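You operate a simulated robot arm through the tools that you are given. There is no shell and no other tool. Be economical: measure what you need, move in short steps, check, and stop when the job is done.

Carry out the task below with a simulated robot arm. There is one attempt and no reset: what you move stays moved.

TASK
Fetch the blue key float from the wooden table and stand it on top of the short fender on the wooden table.
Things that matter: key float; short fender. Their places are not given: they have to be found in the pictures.

It is judged by the outcome, as a careful person would: the job done as asked, and still so three seconds after it is handed in. It fails if anything else is knocked over, pushed out of place, dropped, spilled or broken.

THE ROBOT
A 6-joint arm with a two-finger parallel gripper, fixed in place. Base frame: the origin is at the foot of the arm, x ahead of it, y to its left, z up; the work surface is at about z = 800. Lengths are in mm, angles in rad, forces in N, time in s.
With the tool pointing down near the work surface it reaches from about 260 to 680 mm from the base axis. Its first joint turns from -1.152 to 1.152 rad. Payload 2.9 kg.
Tool frame: the origin (TCP) lies between the finger pads and is the grasp point; the fingertips stand 30 mm ahead of it; z points along the fingers, y is the line along which they close. The gripper opens to 110 mm. The fingers are 20 mm wide and 10 mm thick; the gripper's body (48 by 112 mm) begins 55 mm behind the TCP.
Orientation is that of the tool frame in the base frame, as [roll, pitch, yaw] about the fixed x, y, z axes, in that order (R = Rz(yaw) Ry(pitch) Rx(roll)). With the fingers straight down and closing along the base's y, the tool's x points along the base's -x, its y along +y and its z along -z.

THE INTERFACE
- The arm moves only by the tool nudge_tool. Its argument "deltas" is a list of rows, each a list of 7 numbers: the turn, a rotation vector about the tool's x, y, z in degrees, then the shift along the tool's x, y, z in mm, then the finger opening in mm, from 0 to 110. In form: [[ax, ay, az, x, y, z, fingers], ...]. A call has 1 to 8 rows; each row shifts and turns the commanded pose from where the row before left it, along the tool's axes as they then stand. A row lasts 0.2 s, in which the tool goes at most 50 mm and 0.15 rad; a call with a longer step from one row to the next is refused whole, and so is a gripper value outside its range. A pose out of reach is approached as far as the arm can. The call stops where the force on the tool passes 40 N (or 10 N more than at its start, if that is more) or the arm is blocked; 0.2 s more then pass. The fingers move at their own pace (about 108 mm/s each) and stop on an object; they squeeze with about 43 N. The grip force told is the motor's: it shows also when the fingers shut on nothing. Time passes only in rows, and 0.2 s behind the last, so rows that do not move let the fingers close. It gives the time, the measured TCP pose, the force on the tool (base axes), the opening and the grip force at its end, in the units of the frame above (readings bear some noise), and new pictures: "pictures" is both (left out), scene, wrist or none.
- Cameras (640 x 400 px; columns grow to the right, rows downward): "scene" is fixed at [94, 456, 1378.7]; the picture's right is [-0.51, -0.86, 0.00], its down [-0.53, 0.32, -0.78] and it looks along [0.67, -0.40, -0.62] (base axes); focal length 347 px, centre (320, 200). "wrist" rides on the gripper at [-36, 0, -57] in the tool frame; the picture's right is [0.00, -1.00, 0.00], its down [0.97, 0.00, -0.24] and it looks along [0.24, 0.00, 0.97] (tool axes); focal length 218 px, centre (320, 200).
- pixel_to_xyz(camera, pixels): for up to 12 pixels [column, row] of the newest picture of that camera ("zoom" is the newest enlarged one), the place [x, y, z] in the base frame of the surface seen there, good to about 2 mm. No time passes.
- inspect(camera, box): a new picture of the part [left, top, right, bottom] of that camera's present view, enlarged. No time passes.
- hand_in(): hands the job in; it is judged then, once.

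Work in short steps. Measure before you move; look again where a grasp or a placing could have gone wrong, and mend it. You have 60 turns and 100 pictures in all, the two below and enlarged ones among them. Open the gripper and draw the arm clear of the work before you hand the job in, unless the task says otherwise; then end with one line.

The tools are called after "Request:" by a JSON object that holds its "name" and its "arguments". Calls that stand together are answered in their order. nudge_tool: Moves the arm, as the interface text tells. Its arguments: {"type":"object","properties":{"deltas":{"type":"array","items":{"type":"array","items":{"type":"number"}}},"pictures":{"type":"string","enum":["both","scene","wrist","none"]}},"required":["deltas"]} The other tools are called the same way: pixel_to_xyz (camera, pixels) gives the place of the surface under pixels of a picture; inspect (camera, box) takes an enlarged picture of a part of a camera's view; hand_in () hands the job in.

At the start:

```text
time_s: 0.0
tool_pos: [320.1, 177.9, 1137.0]
orientation: [-3.141, -0.001, 3.141]
force: [0.2, 0.5, -0.9]
finger_gap: 109.8
finger_force: 0.1
```

scene: 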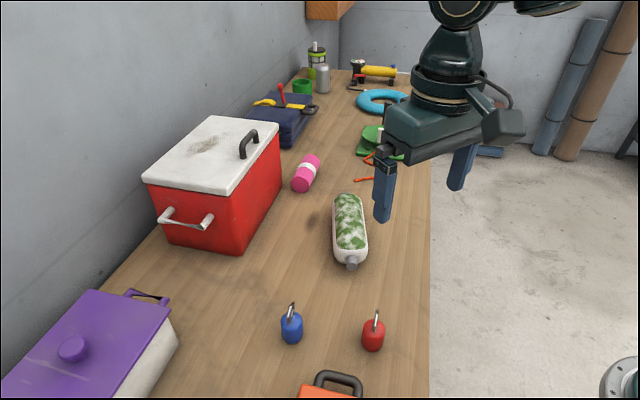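
wrist: 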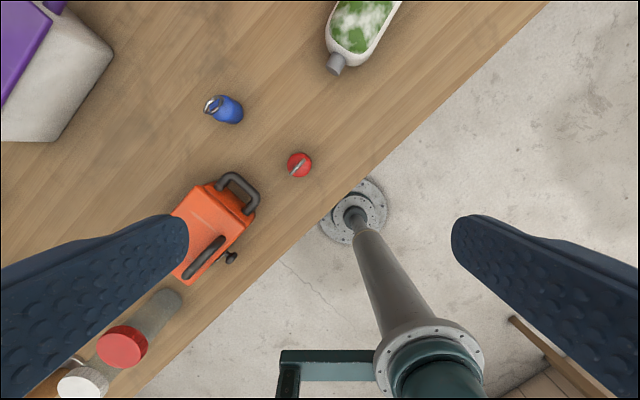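

The blue float is at scene (291,326). The fender candidates are the green/white thing at (350,230) and the pink one at (306,173), so I'll enlarge both areas.

Request:
{"name": "inspect", "arguments": {"camera": "scene", "box": [240, 140, 440, 265]}}

Request:
{"name": "inspect", "arguments": {"camera": "scene", "box": [240, 275, 440, 400]}}

Request:
{"name": "inspect", "arguments": {"camera": "scene", "box": [240, 40, 432, 160]}}

Request:
{"name": "inspect", "arguments": {"camera": "wrist", "box": [160, 60, 360, 185]}}

Request:
{"name": "pixel_to_xyz", "arguments": {"camera": "scene", "pixels": [[291, 326], [292, 307], [291, 342], [349, 205], [349, 225], [352, 245], [352, 265], [300, 185], [313, 160], [373, 335], [340, 225], [362, 225]]}}

Request:
{"name": "pixel_to_xyz", "arguments": {"camera": "wrist", "pixels": [[228, 110], [211, 104], [240, 115], [228, 122], [300, 165], [200, 150], [270, 130], [215, 190], [238, 180]]}}

```text
3.20 times, centred on (340, 202) of scene
```

zoom: 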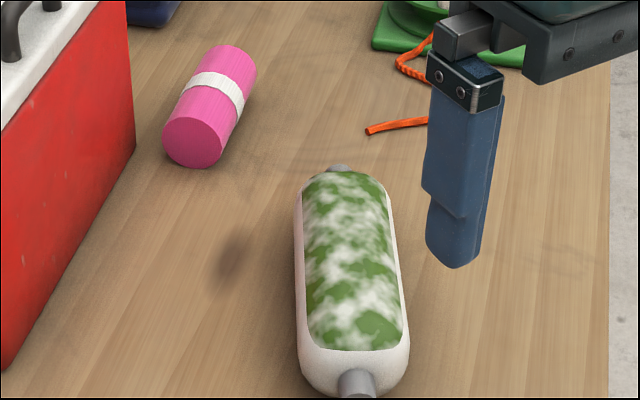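

```text
3.20 times, centred on (340, 338) of scene
```

zoom: 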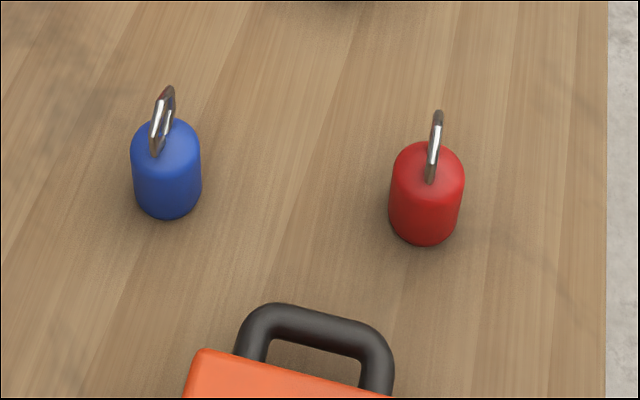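

```text
3.33 times, centred on (336, 100) of scene
```

zoom: 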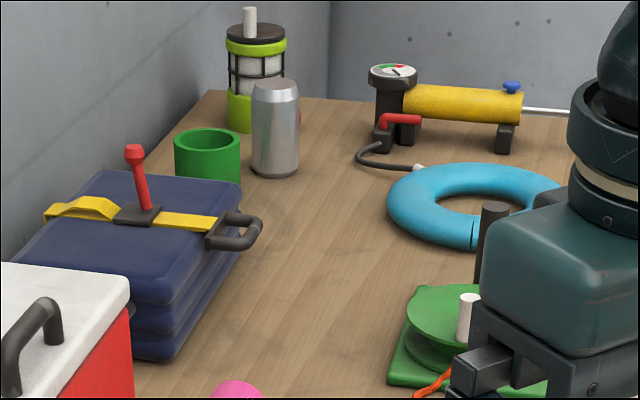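

```text
3.20 times, centred on (260, 122) of wrist
```

zoom: 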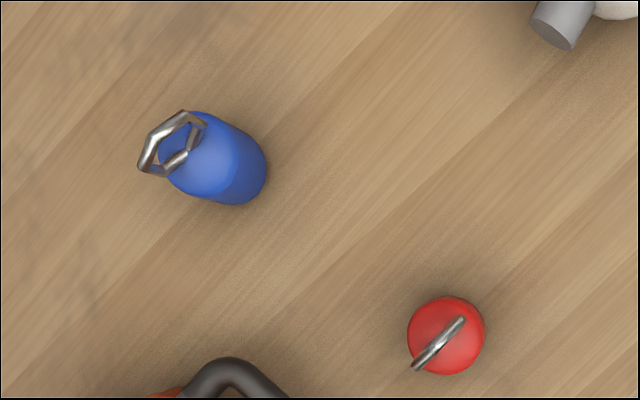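

```text
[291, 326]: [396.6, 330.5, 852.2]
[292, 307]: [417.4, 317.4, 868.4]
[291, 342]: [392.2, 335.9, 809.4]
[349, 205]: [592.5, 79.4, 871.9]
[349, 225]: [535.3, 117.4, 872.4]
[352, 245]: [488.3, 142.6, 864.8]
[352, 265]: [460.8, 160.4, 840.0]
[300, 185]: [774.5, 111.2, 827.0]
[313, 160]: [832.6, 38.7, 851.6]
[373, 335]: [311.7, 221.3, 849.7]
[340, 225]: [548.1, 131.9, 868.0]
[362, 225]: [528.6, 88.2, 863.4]
```

```text
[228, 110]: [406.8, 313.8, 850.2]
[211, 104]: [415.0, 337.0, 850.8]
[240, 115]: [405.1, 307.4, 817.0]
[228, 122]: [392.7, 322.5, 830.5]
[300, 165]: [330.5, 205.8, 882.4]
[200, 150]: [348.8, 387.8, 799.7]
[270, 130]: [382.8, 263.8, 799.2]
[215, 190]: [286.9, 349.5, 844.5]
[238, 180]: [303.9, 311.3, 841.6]
```

The fender is the green/white one lying down, with its top at z≈872. The pink cylinder is out of reach. The blue float stands upright near (405,320), so I'll move above it and also measure the fender's top profile.

Request:
{"name": "nudge_tool", "arguments": {"deltas": [[0, 0, 0, -21, 35.5, 25, 100], [0, 0, 0, -21, 35.5, 25, 100], [0, 0, 0, -21, 35.5, 25, 100], [0, 0, 0, -21, 35.5, 25, 100], [0, 0, 0, 0, 0, 30, 100], [0, 0, 0, 0, 0, 0, 100]]}}

Request:
{"name": "pixel_to_xyz", "arguments": {"camera": "scene", "pixels": [[336, 225], [342, 225], [346, 225], [350, 225], [354, 225], [358, 225], [363, 225], [348, 200], [350, 213], [351, 235], [352, 248], [352, 252]]}}

```text
time_s: 1.4
tool_pos: [401.5, 321.4, 1005.2]
orientation: [-3.141, 0.001, 3.141]
force: [-0.6, 0.5, 0.1]
finger_gap: 100.0
finger_force: 0.0
```

scene: 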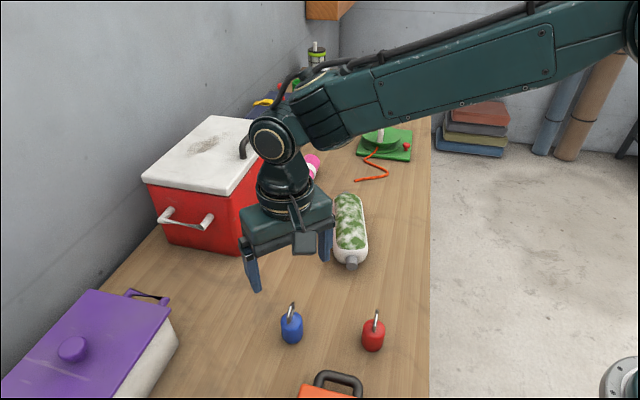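
wrist: 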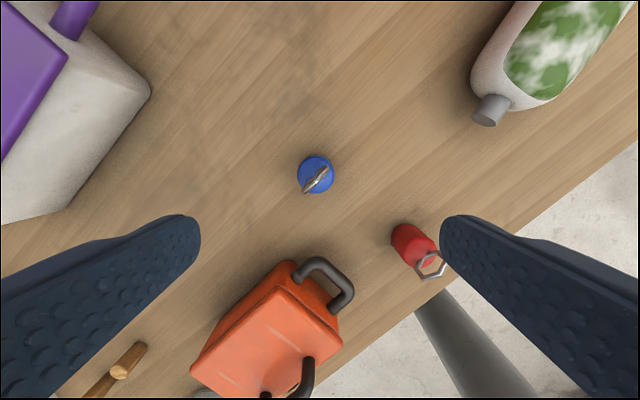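

```text
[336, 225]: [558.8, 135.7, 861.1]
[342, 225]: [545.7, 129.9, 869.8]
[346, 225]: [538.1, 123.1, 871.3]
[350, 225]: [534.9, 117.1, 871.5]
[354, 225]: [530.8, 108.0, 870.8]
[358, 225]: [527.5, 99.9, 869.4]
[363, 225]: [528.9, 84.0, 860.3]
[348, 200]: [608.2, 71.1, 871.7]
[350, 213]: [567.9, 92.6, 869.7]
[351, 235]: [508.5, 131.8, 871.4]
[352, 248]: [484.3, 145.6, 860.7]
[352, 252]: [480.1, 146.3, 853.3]
```

The float is centred at wrist (316,175). I'll measure its edges exactly, and also look at the fender.

Request:
{"name": "inspect", "arguments": {"camera": "wrist", "box": [270, 145, 370, 207]}}

Request:
{"name": "pixel_to_xyz", "arguments": {"camera": "wrist", "pixels": [[300, 175], [331, 172], [314, 159], [314, 191], [310, 165], [326, 186], [318, 178], [318, 160], [302, 185]]}}

```text
6.40 times, centred on (320, 176) of wrist
```

zoom: 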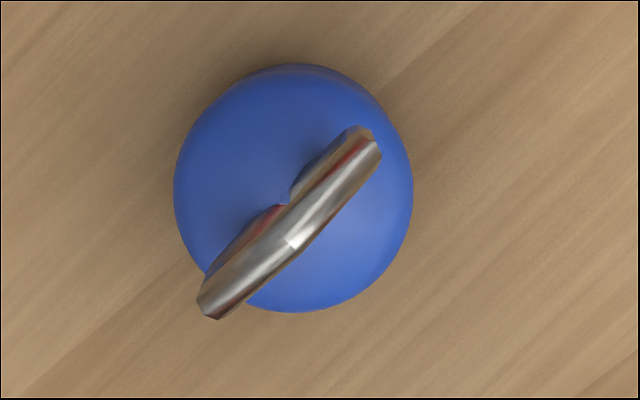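

```text
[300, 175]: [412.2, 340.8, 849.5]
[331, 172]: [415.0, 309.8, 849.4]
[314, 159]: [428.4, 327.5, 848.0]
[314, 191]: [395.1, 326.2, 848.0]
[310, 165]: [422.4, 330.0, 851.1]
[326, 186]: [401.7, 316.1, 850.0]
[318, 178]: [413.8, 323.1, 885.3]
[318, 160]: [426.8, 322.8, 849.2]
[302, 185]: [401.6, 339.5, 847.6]
```

The float's centre is (411,325), its diameter about 37, its body top at z≈852 and its ring top at z≈886. I'll descend in two stages to TCP z≈842, which keeps the palm above the ring.

Request:
{"name": "nudge_tool", "arguments": {"deltas": [[0, 0, 0, -8, 4.3, 20, 90], [0, 0, 0, 0, 0, 40, 90], [0, 0, 0, 0, 0, 40, 90], [0, 0, 0, 0, 0, 0, 90]]}}

```text
time_s: 2.4
tool_pos: [410.5, 325.1, 906.8]
orientation: [-3.141, 0.001, -3.14]
force: [-0.6, 0.1, 0.0]
finger_gap: 90.1
finger_force: 0.0
```

scene: 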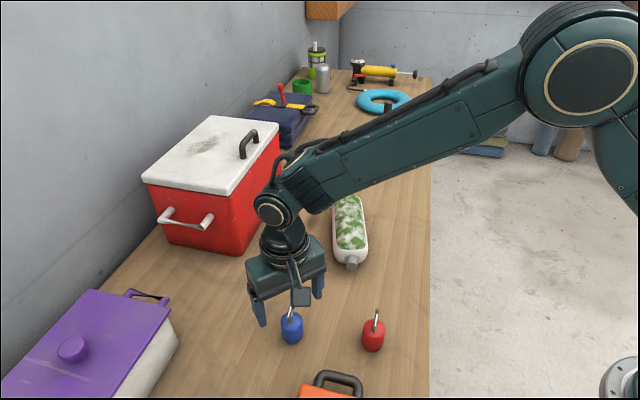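
wrist: 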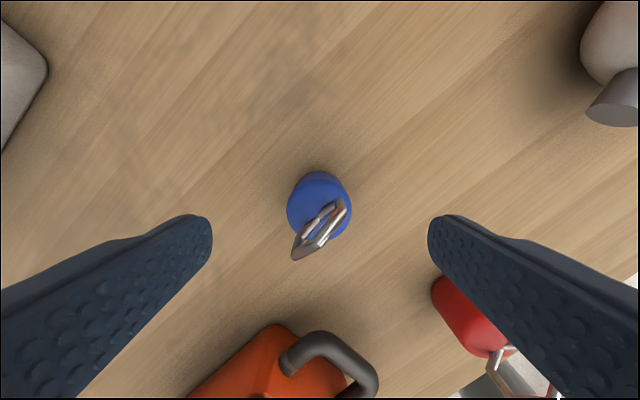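

It's aligned: the float is at wrist column 320, between the fingers. I'll descend 64 mm and close.

Request:
{"name": "nudge_tool", "arguments": {"deltas": [[0, 0, 0, 0, 0, 25, 80], [0, 0, 0, 0, 0, 25, 80], [0, 0, 0, 0, 0, 14, 80], [0, 0, 0, 0, 0, 0, 80], [0, 0, 0, 0, 0, 0, 30], [0, 0, 0, 0, 0, 0, 30], [0, 0, 0, 0, 0, 0, 30]]}}

```text
time_s: 4.0
tool_pos: [410.5, 322.8, 842.4]
orientation: [3.14, 0.001, 3.142]
force: [0.1, 0.5, -0.2]
finger_gap: 35.6
finger_force: 42.6
```

scene: 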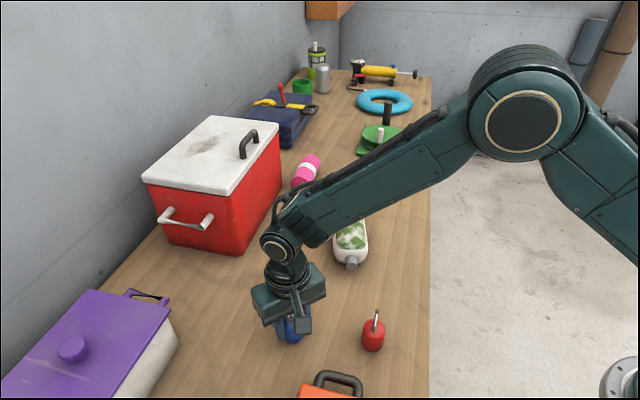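
wrist: 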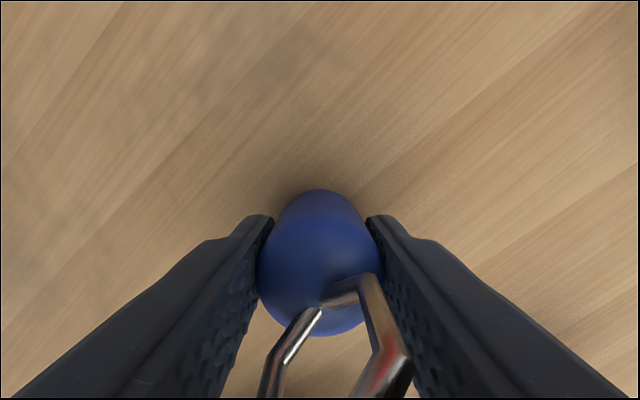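

Gripped, with a gap of 35.6 and a force of 43 N. I'll lift to z≈990 and move part of the way to the fender, so I can see the fender top past the held float.

Request:
{"name": "nudge_tool", "arguments": {"deltas": [[0, 0, 0, 0, 0, -25, 30], [0, 0, 0, 0, 0, -40, 30], [0, 0, 0, 0, 0, -45, 30], [0, 0, 0, 0, 0, -40, 30], [0, 0, 0, -15, -40, 0, 30], [0, 0, 0, -15, -40, 0, 30], [0, 0, 0, -15, -40, 0, 30], [0, 0, 0, 0, 0, 0, 30]]}}

```text
time_s: 5.8
tool_pos: [456.0, 203.6, 991.7]
orientation: [3.14, 0.0, -3.141]
force: [-0.4, -0.1, -0.5]
finger_gap: 36.1
finger_force: 43.0
```

scene: 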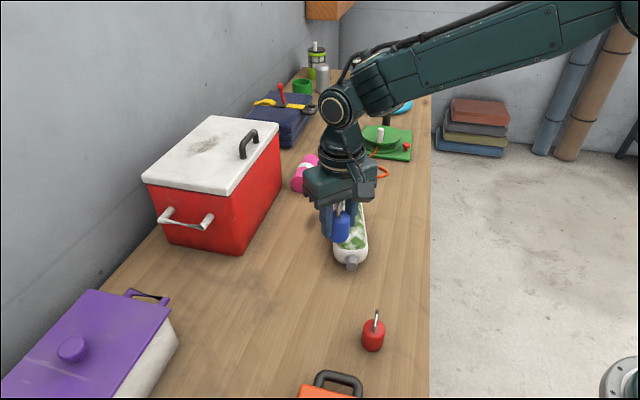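
wrist: 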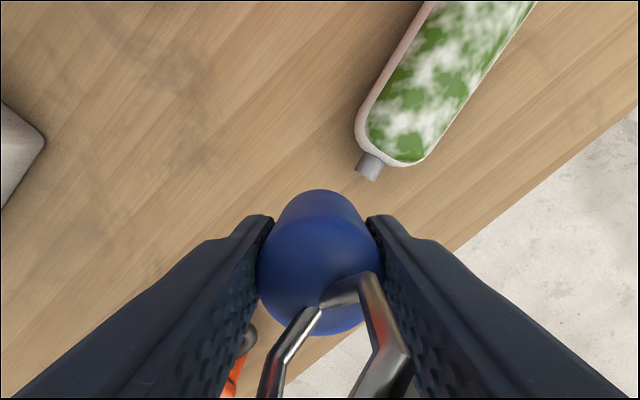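

The fender is in clear view at wrist (370–530, 0–165). I'll enlarge it and probe its cross-section.

Request:
{"name": "inspect", "arguments": {"camera": "wrist", "box": [340, 0, 564, 190]}}

Request:
{"name": "pixel_to_xyz", "arguments": {"camera": "wrist", "pixels": [[383, 62], [390, 66], [400, 72], [410, 78], [420, 84], [430, 90], [440, 96], [450, 102], [456, 106], [464, 110], [380, 140], [417, 150]]}}

Request:
{"name": "pixel_to_xyz", "arguments": {"camera": "wrist", "pixels": [[420, 15], [430, 20], [440, 26], [450, 32], [460, 38], [470, 44], [480, 50], [490, 56], [496, 60], [370, 168], [500, 5], [412, 100]]}}

```text
2.11 times, centred on (452, 95) of wrist
```

zoom: 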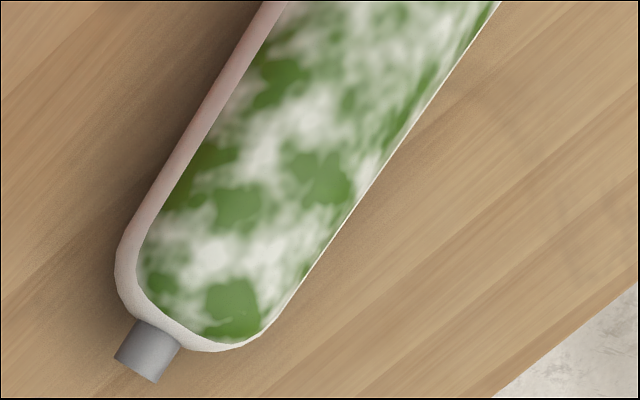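

```text
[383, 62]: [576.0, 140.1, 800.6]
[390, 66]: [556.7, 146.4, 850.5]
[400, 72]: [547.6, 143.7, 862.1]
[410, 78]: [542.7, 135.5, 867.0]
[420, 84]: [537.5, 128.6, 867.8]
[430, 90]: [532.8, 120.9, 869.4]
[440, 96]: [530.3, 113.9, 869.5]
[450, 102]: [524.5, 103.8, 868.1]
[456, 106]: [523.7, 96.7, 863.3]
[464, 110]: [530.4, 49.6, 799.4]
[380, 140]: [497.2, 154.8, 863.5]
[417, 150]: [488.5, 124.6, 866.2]
```

```text
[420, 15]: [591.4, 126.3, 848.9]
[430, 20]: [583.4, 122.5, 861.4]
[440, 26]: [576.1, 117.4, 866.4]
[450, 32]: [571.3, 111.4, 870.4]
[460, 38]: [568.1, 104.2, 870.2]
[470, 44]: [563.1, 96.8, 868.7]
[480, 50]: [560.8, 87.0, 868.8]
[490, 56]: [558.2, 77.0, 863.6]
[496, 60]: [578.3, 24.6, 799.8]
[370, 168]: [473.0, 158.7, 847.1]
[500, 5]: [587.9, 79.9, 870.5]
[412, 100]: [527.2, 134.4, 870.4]
```

The top is nearly flat across ±18 mm at z≈870, and the centreline runs through about (547,111). I'll move the float above that point, leaving roughly 15 mm of clearance below it.

Request:
{"name": "nudge_tool", "arguments": {"deltas": [[0, 0, 0, -30.5, -31, 0, 30], [0, 0, 0, -30.5, -31, 0, 30], [0, 0, 0, -30.5, -31, 0, 30], [0, 0, 0, 0, 0, 30, 30], [0, 0, 0, 0, 0, 30, 30], [0, 0, 0, 0, 0, 0, 30], [0, 0, 0, 0, 0, 0, 30]]}}

```text
time_s: 7.4
tool_pos: [545.4, 111.1, 930.5]
orientation: [3.141, -0.001, -3.14]
force: [-0.2, 0.4, -1.3]
finger_gap: 35.9
finger_force: 43.3
```

scene: 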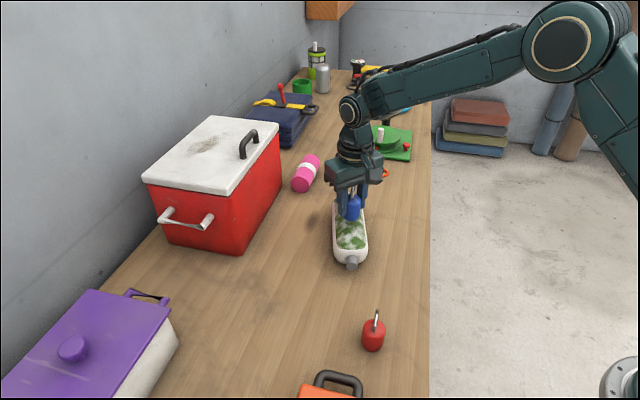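
wrist: 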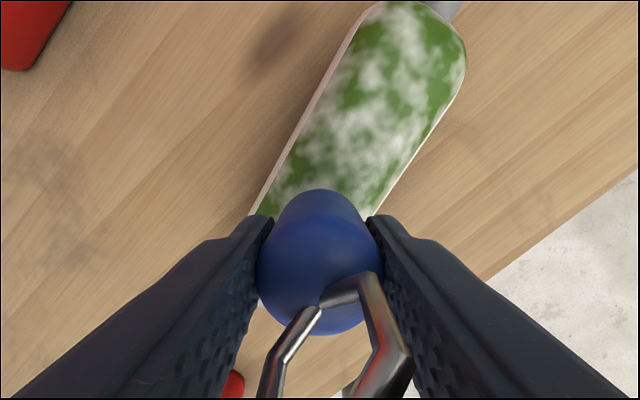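

Two checks before lowering: the profile just ahead of the float to confirm the centreline, and a close scene view.

Request:
{"name": "pixel_to_xyz", "arguments": {"camera": "wrist", "pixels": [[298, 128], [305, 132], [315, 138], [325, 143], [335, 149], [345, 154], [355, 160], [365, 166], [375, 171], [385, 177], [393, 181]]}}

Request:
{"name": "inspect", "arguments": {"camera": "scene", "box": [290, 160, 410, 280]}}

```text
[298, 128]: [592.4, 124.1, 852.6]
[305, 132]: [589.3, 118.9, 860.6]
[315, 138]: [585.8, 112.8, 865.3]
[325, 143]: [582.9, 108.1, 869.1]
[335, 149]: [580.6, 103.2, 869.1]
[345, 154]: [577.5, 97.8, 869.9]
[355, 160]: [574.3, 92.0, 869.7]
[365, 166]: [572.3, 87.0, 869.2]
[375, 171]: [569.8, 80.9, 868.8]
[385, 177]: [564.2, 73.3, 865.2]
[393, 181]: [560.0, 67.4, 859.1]
```

```text
3.33 times, centred on (350, 220) of scene
```

zoom: 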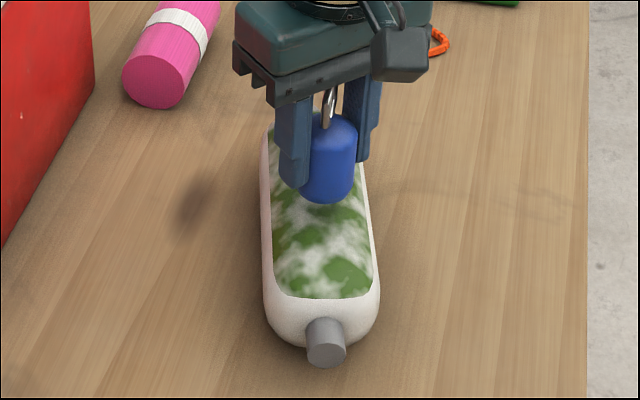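

The centreline agrees to within 1 mm, and the flat panel sits at z≈870. I'll lower to just above contact.

Request:
{"name": "nudge_tool", "arguments": {"deltas": [[0, 0, 0, 0, 0, 8, 30], [0, 0, 0, 0, 0, 6, 30], [0, 0, 0, 0, 0, 2, 30], [0, 0, 0, 0, 0, 1, 30], [0, 0, 0, 0, 0, 0, 30]], "pictures": "none"}}

```text
time_s: 8.6
tool_pos: [547.2, 112.0, 914.9]
orientation: [-3.141, 0.0, 3.141]
force: [0.1, 0.1, -0.7]
finger_gap: 36.0
finger_force: 43.0
```

No contact yet. I'll keep going in 1 mm steps.

Request:
{"name": "nudge_tool", "arguments": {"deltas": [[0, 0, 0, 0, 0, 1, 30], [0, 0, 0, 0, 0, 0.5, 30], [0, 0, 0, 0, 0, 0, 30]], "pictures": "scene"}}

Request:
{"name": "inspect", "arguments": {"camera": "scene", "box": [310, 170, 390, 250]}}

```text
time_s: 9.4
tool_pos: [547.8, 112.2, 913.6]
orientation: [-3.139, -0.001, -3.14]
force: [0.3, -0.7, -0.1]
finger_gap: 36.1
finger_force: 43.4
```

scene: 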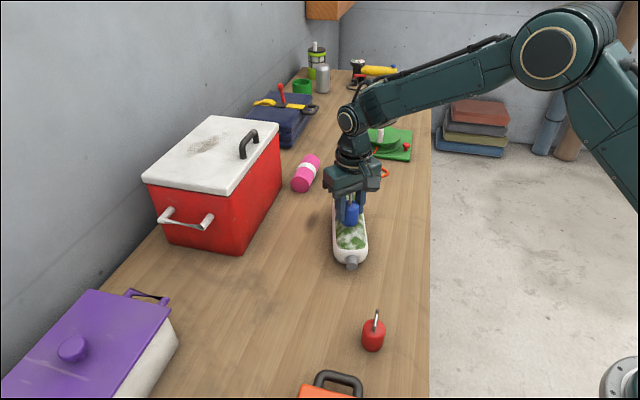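

```text
5.00 times, centred on (350, 210) of scene
```

zoom: 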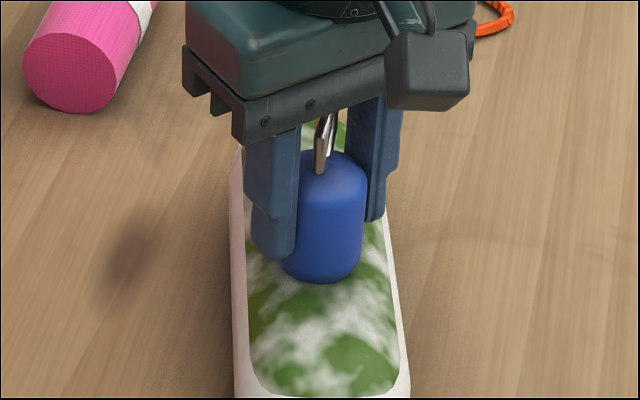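

Request:
{"name": "nudge_tool", "arguments": {"deltas": [[0, 0, 0, 0, 0, 0.6, 30], [0, 0, 0, 0, 0, 0, 30]], "pictures": "none"}}

```text
time_s: 10.0
tool_pos: [547.6, 111.2, 914.0]
orientation: [3.141, 0.001, 3.141]
force: [-0.6, 0.3, -0.9]
finger_gap: 36.1
finger_force: 42.5
```

Request:
{"name": "nudge_tool", "arguments": {"deltas": [[0, 0, 0, 0, 0, 0.6, 30], [0, 0, 0, 0, 0, 0, 30]], "pictures": "none"}}

```text
time_s: 10.6
tool_pos: [546.9, 110.5, 913.3]
orientation: [3.141, 0.0, 3.141]
force: [-1.1, 0.2, 0.5]
finger_gap: 35.9
finger_force: 42.7
```

Request:
{"name": "nudge_tool", "arguments": {"deltas": [[0, 0, 0, 0, 0, 0.6, 30], [0, 0, 0, 0, 0, 0, 30]], "pictures": "none"}}

```text
time_s: 11.2
tool_pos: [547.1, 110.5, 913.4]
orientation: [3.139, 0.003, -3.141]
force: [-3.4, -0.1, 9.3]
finger_gap: 35.9
finger_force: 43.2
```

Contact shows at 9.3 N. I'll back off slightly and open gently.

Request:
{"name": "nudge_tool", "arguments": {"deltas": [[0, 0, 0, 0, 0, -0.5, 30], [0, 0, 0, 0, 0, 0, 37], [0, 0, 0, 0, 0, 0, 40], [0, 0, 0, 0, 0, 0, 50], [0, 0, 0, 0, 0, 0, 65], [0, 0, 0, 0, 0, 0, 65]]}}

```text
time_s: 12.6
tool_pos: [546.8, 111.7, 913.5]
orientation: [3.141, 0.001, 3.141]
force: [0.0, -0.7, -0.9]
finger_gap: 64.8
finger_force: 0.1
```

scene: 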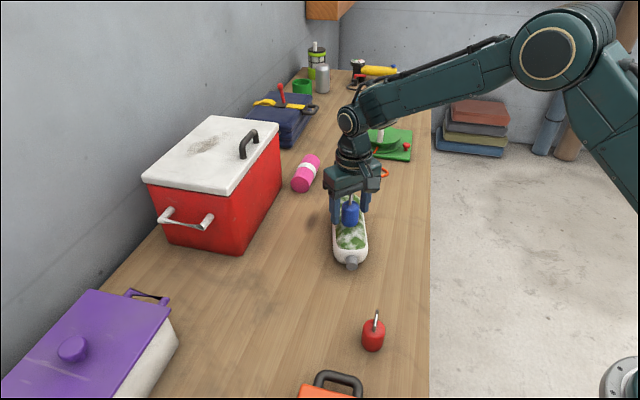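
wrist: 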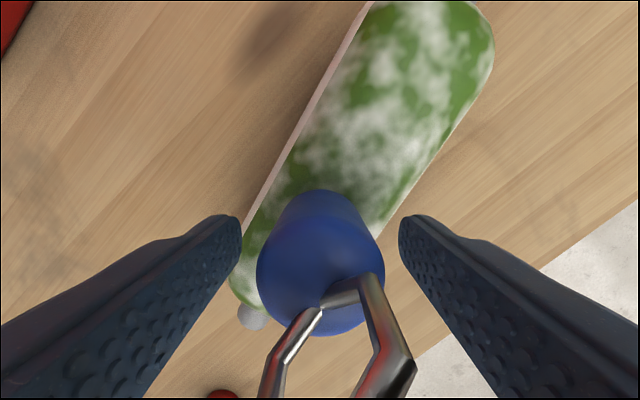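

The float stands free and centred between the fingers. I'll rise straight up and then draw back.

Request:
{"name": "nudge_tool", "arguments": {"deltas": [[0, 0, 0, 0, 0, -10, 80], [0, 0, 0, 0, 0, -30, 80], [0, 0, 0, 0, 0, -45, 80], [0, 0, 0, 0, 0, -45, 80], [0, 0, 0, 40, 0, -20, 80], [0, 0, 0, 45, 0, 0, 80], [0, 0, 0, 45, 0, 0, 80], [0, 0, 0, 0, 0, 0, 80]]}}

Request:
{"name": "inspect", "arguments": {"camera": "scene", "box": [290, 160, 410, 280]}}

```text
time_s: 14.4
tool_pos: [419.0, 110.3, 1063.0]
orientation: [3.141, 0.001, 3.14]
force: [0.4, -0.7, 0.3]
finger_gap: 80.0
finger_force: 0.0
```

scene: 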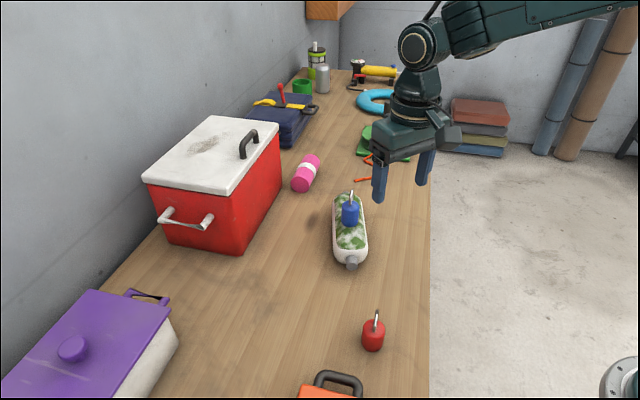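
wrist: 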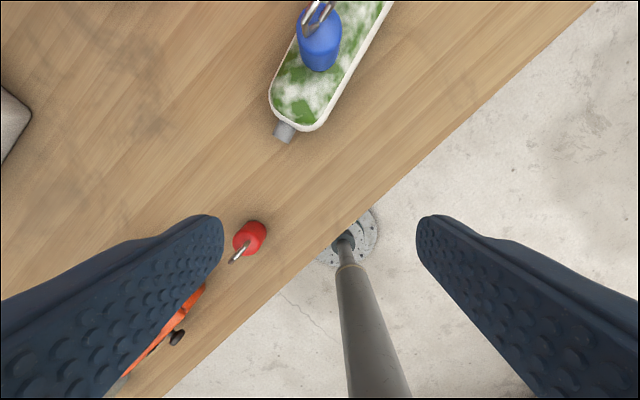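

```text
3.33 times, centred on (350, 220) of scene
```

zoom: 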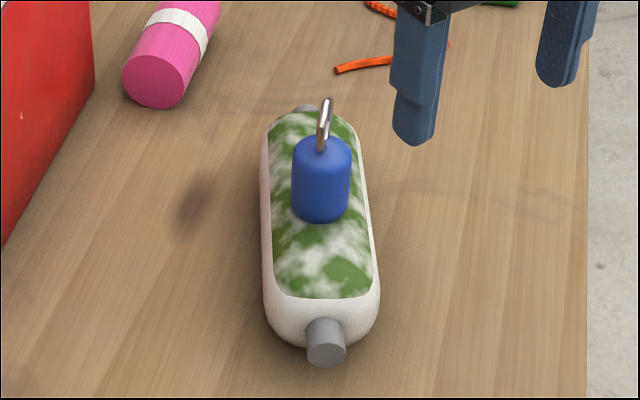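

The float stands upright on the fender, nothing else has moved, and the arm is clear. I'll hand the job in.

Request:
{"name": "hand_in", "arguments": {}}

```text
The job is handed in.
```

The blue key float is standing upright on top of the short fender; nothing else appears disturbed, and the arm is clear with its gripper open.
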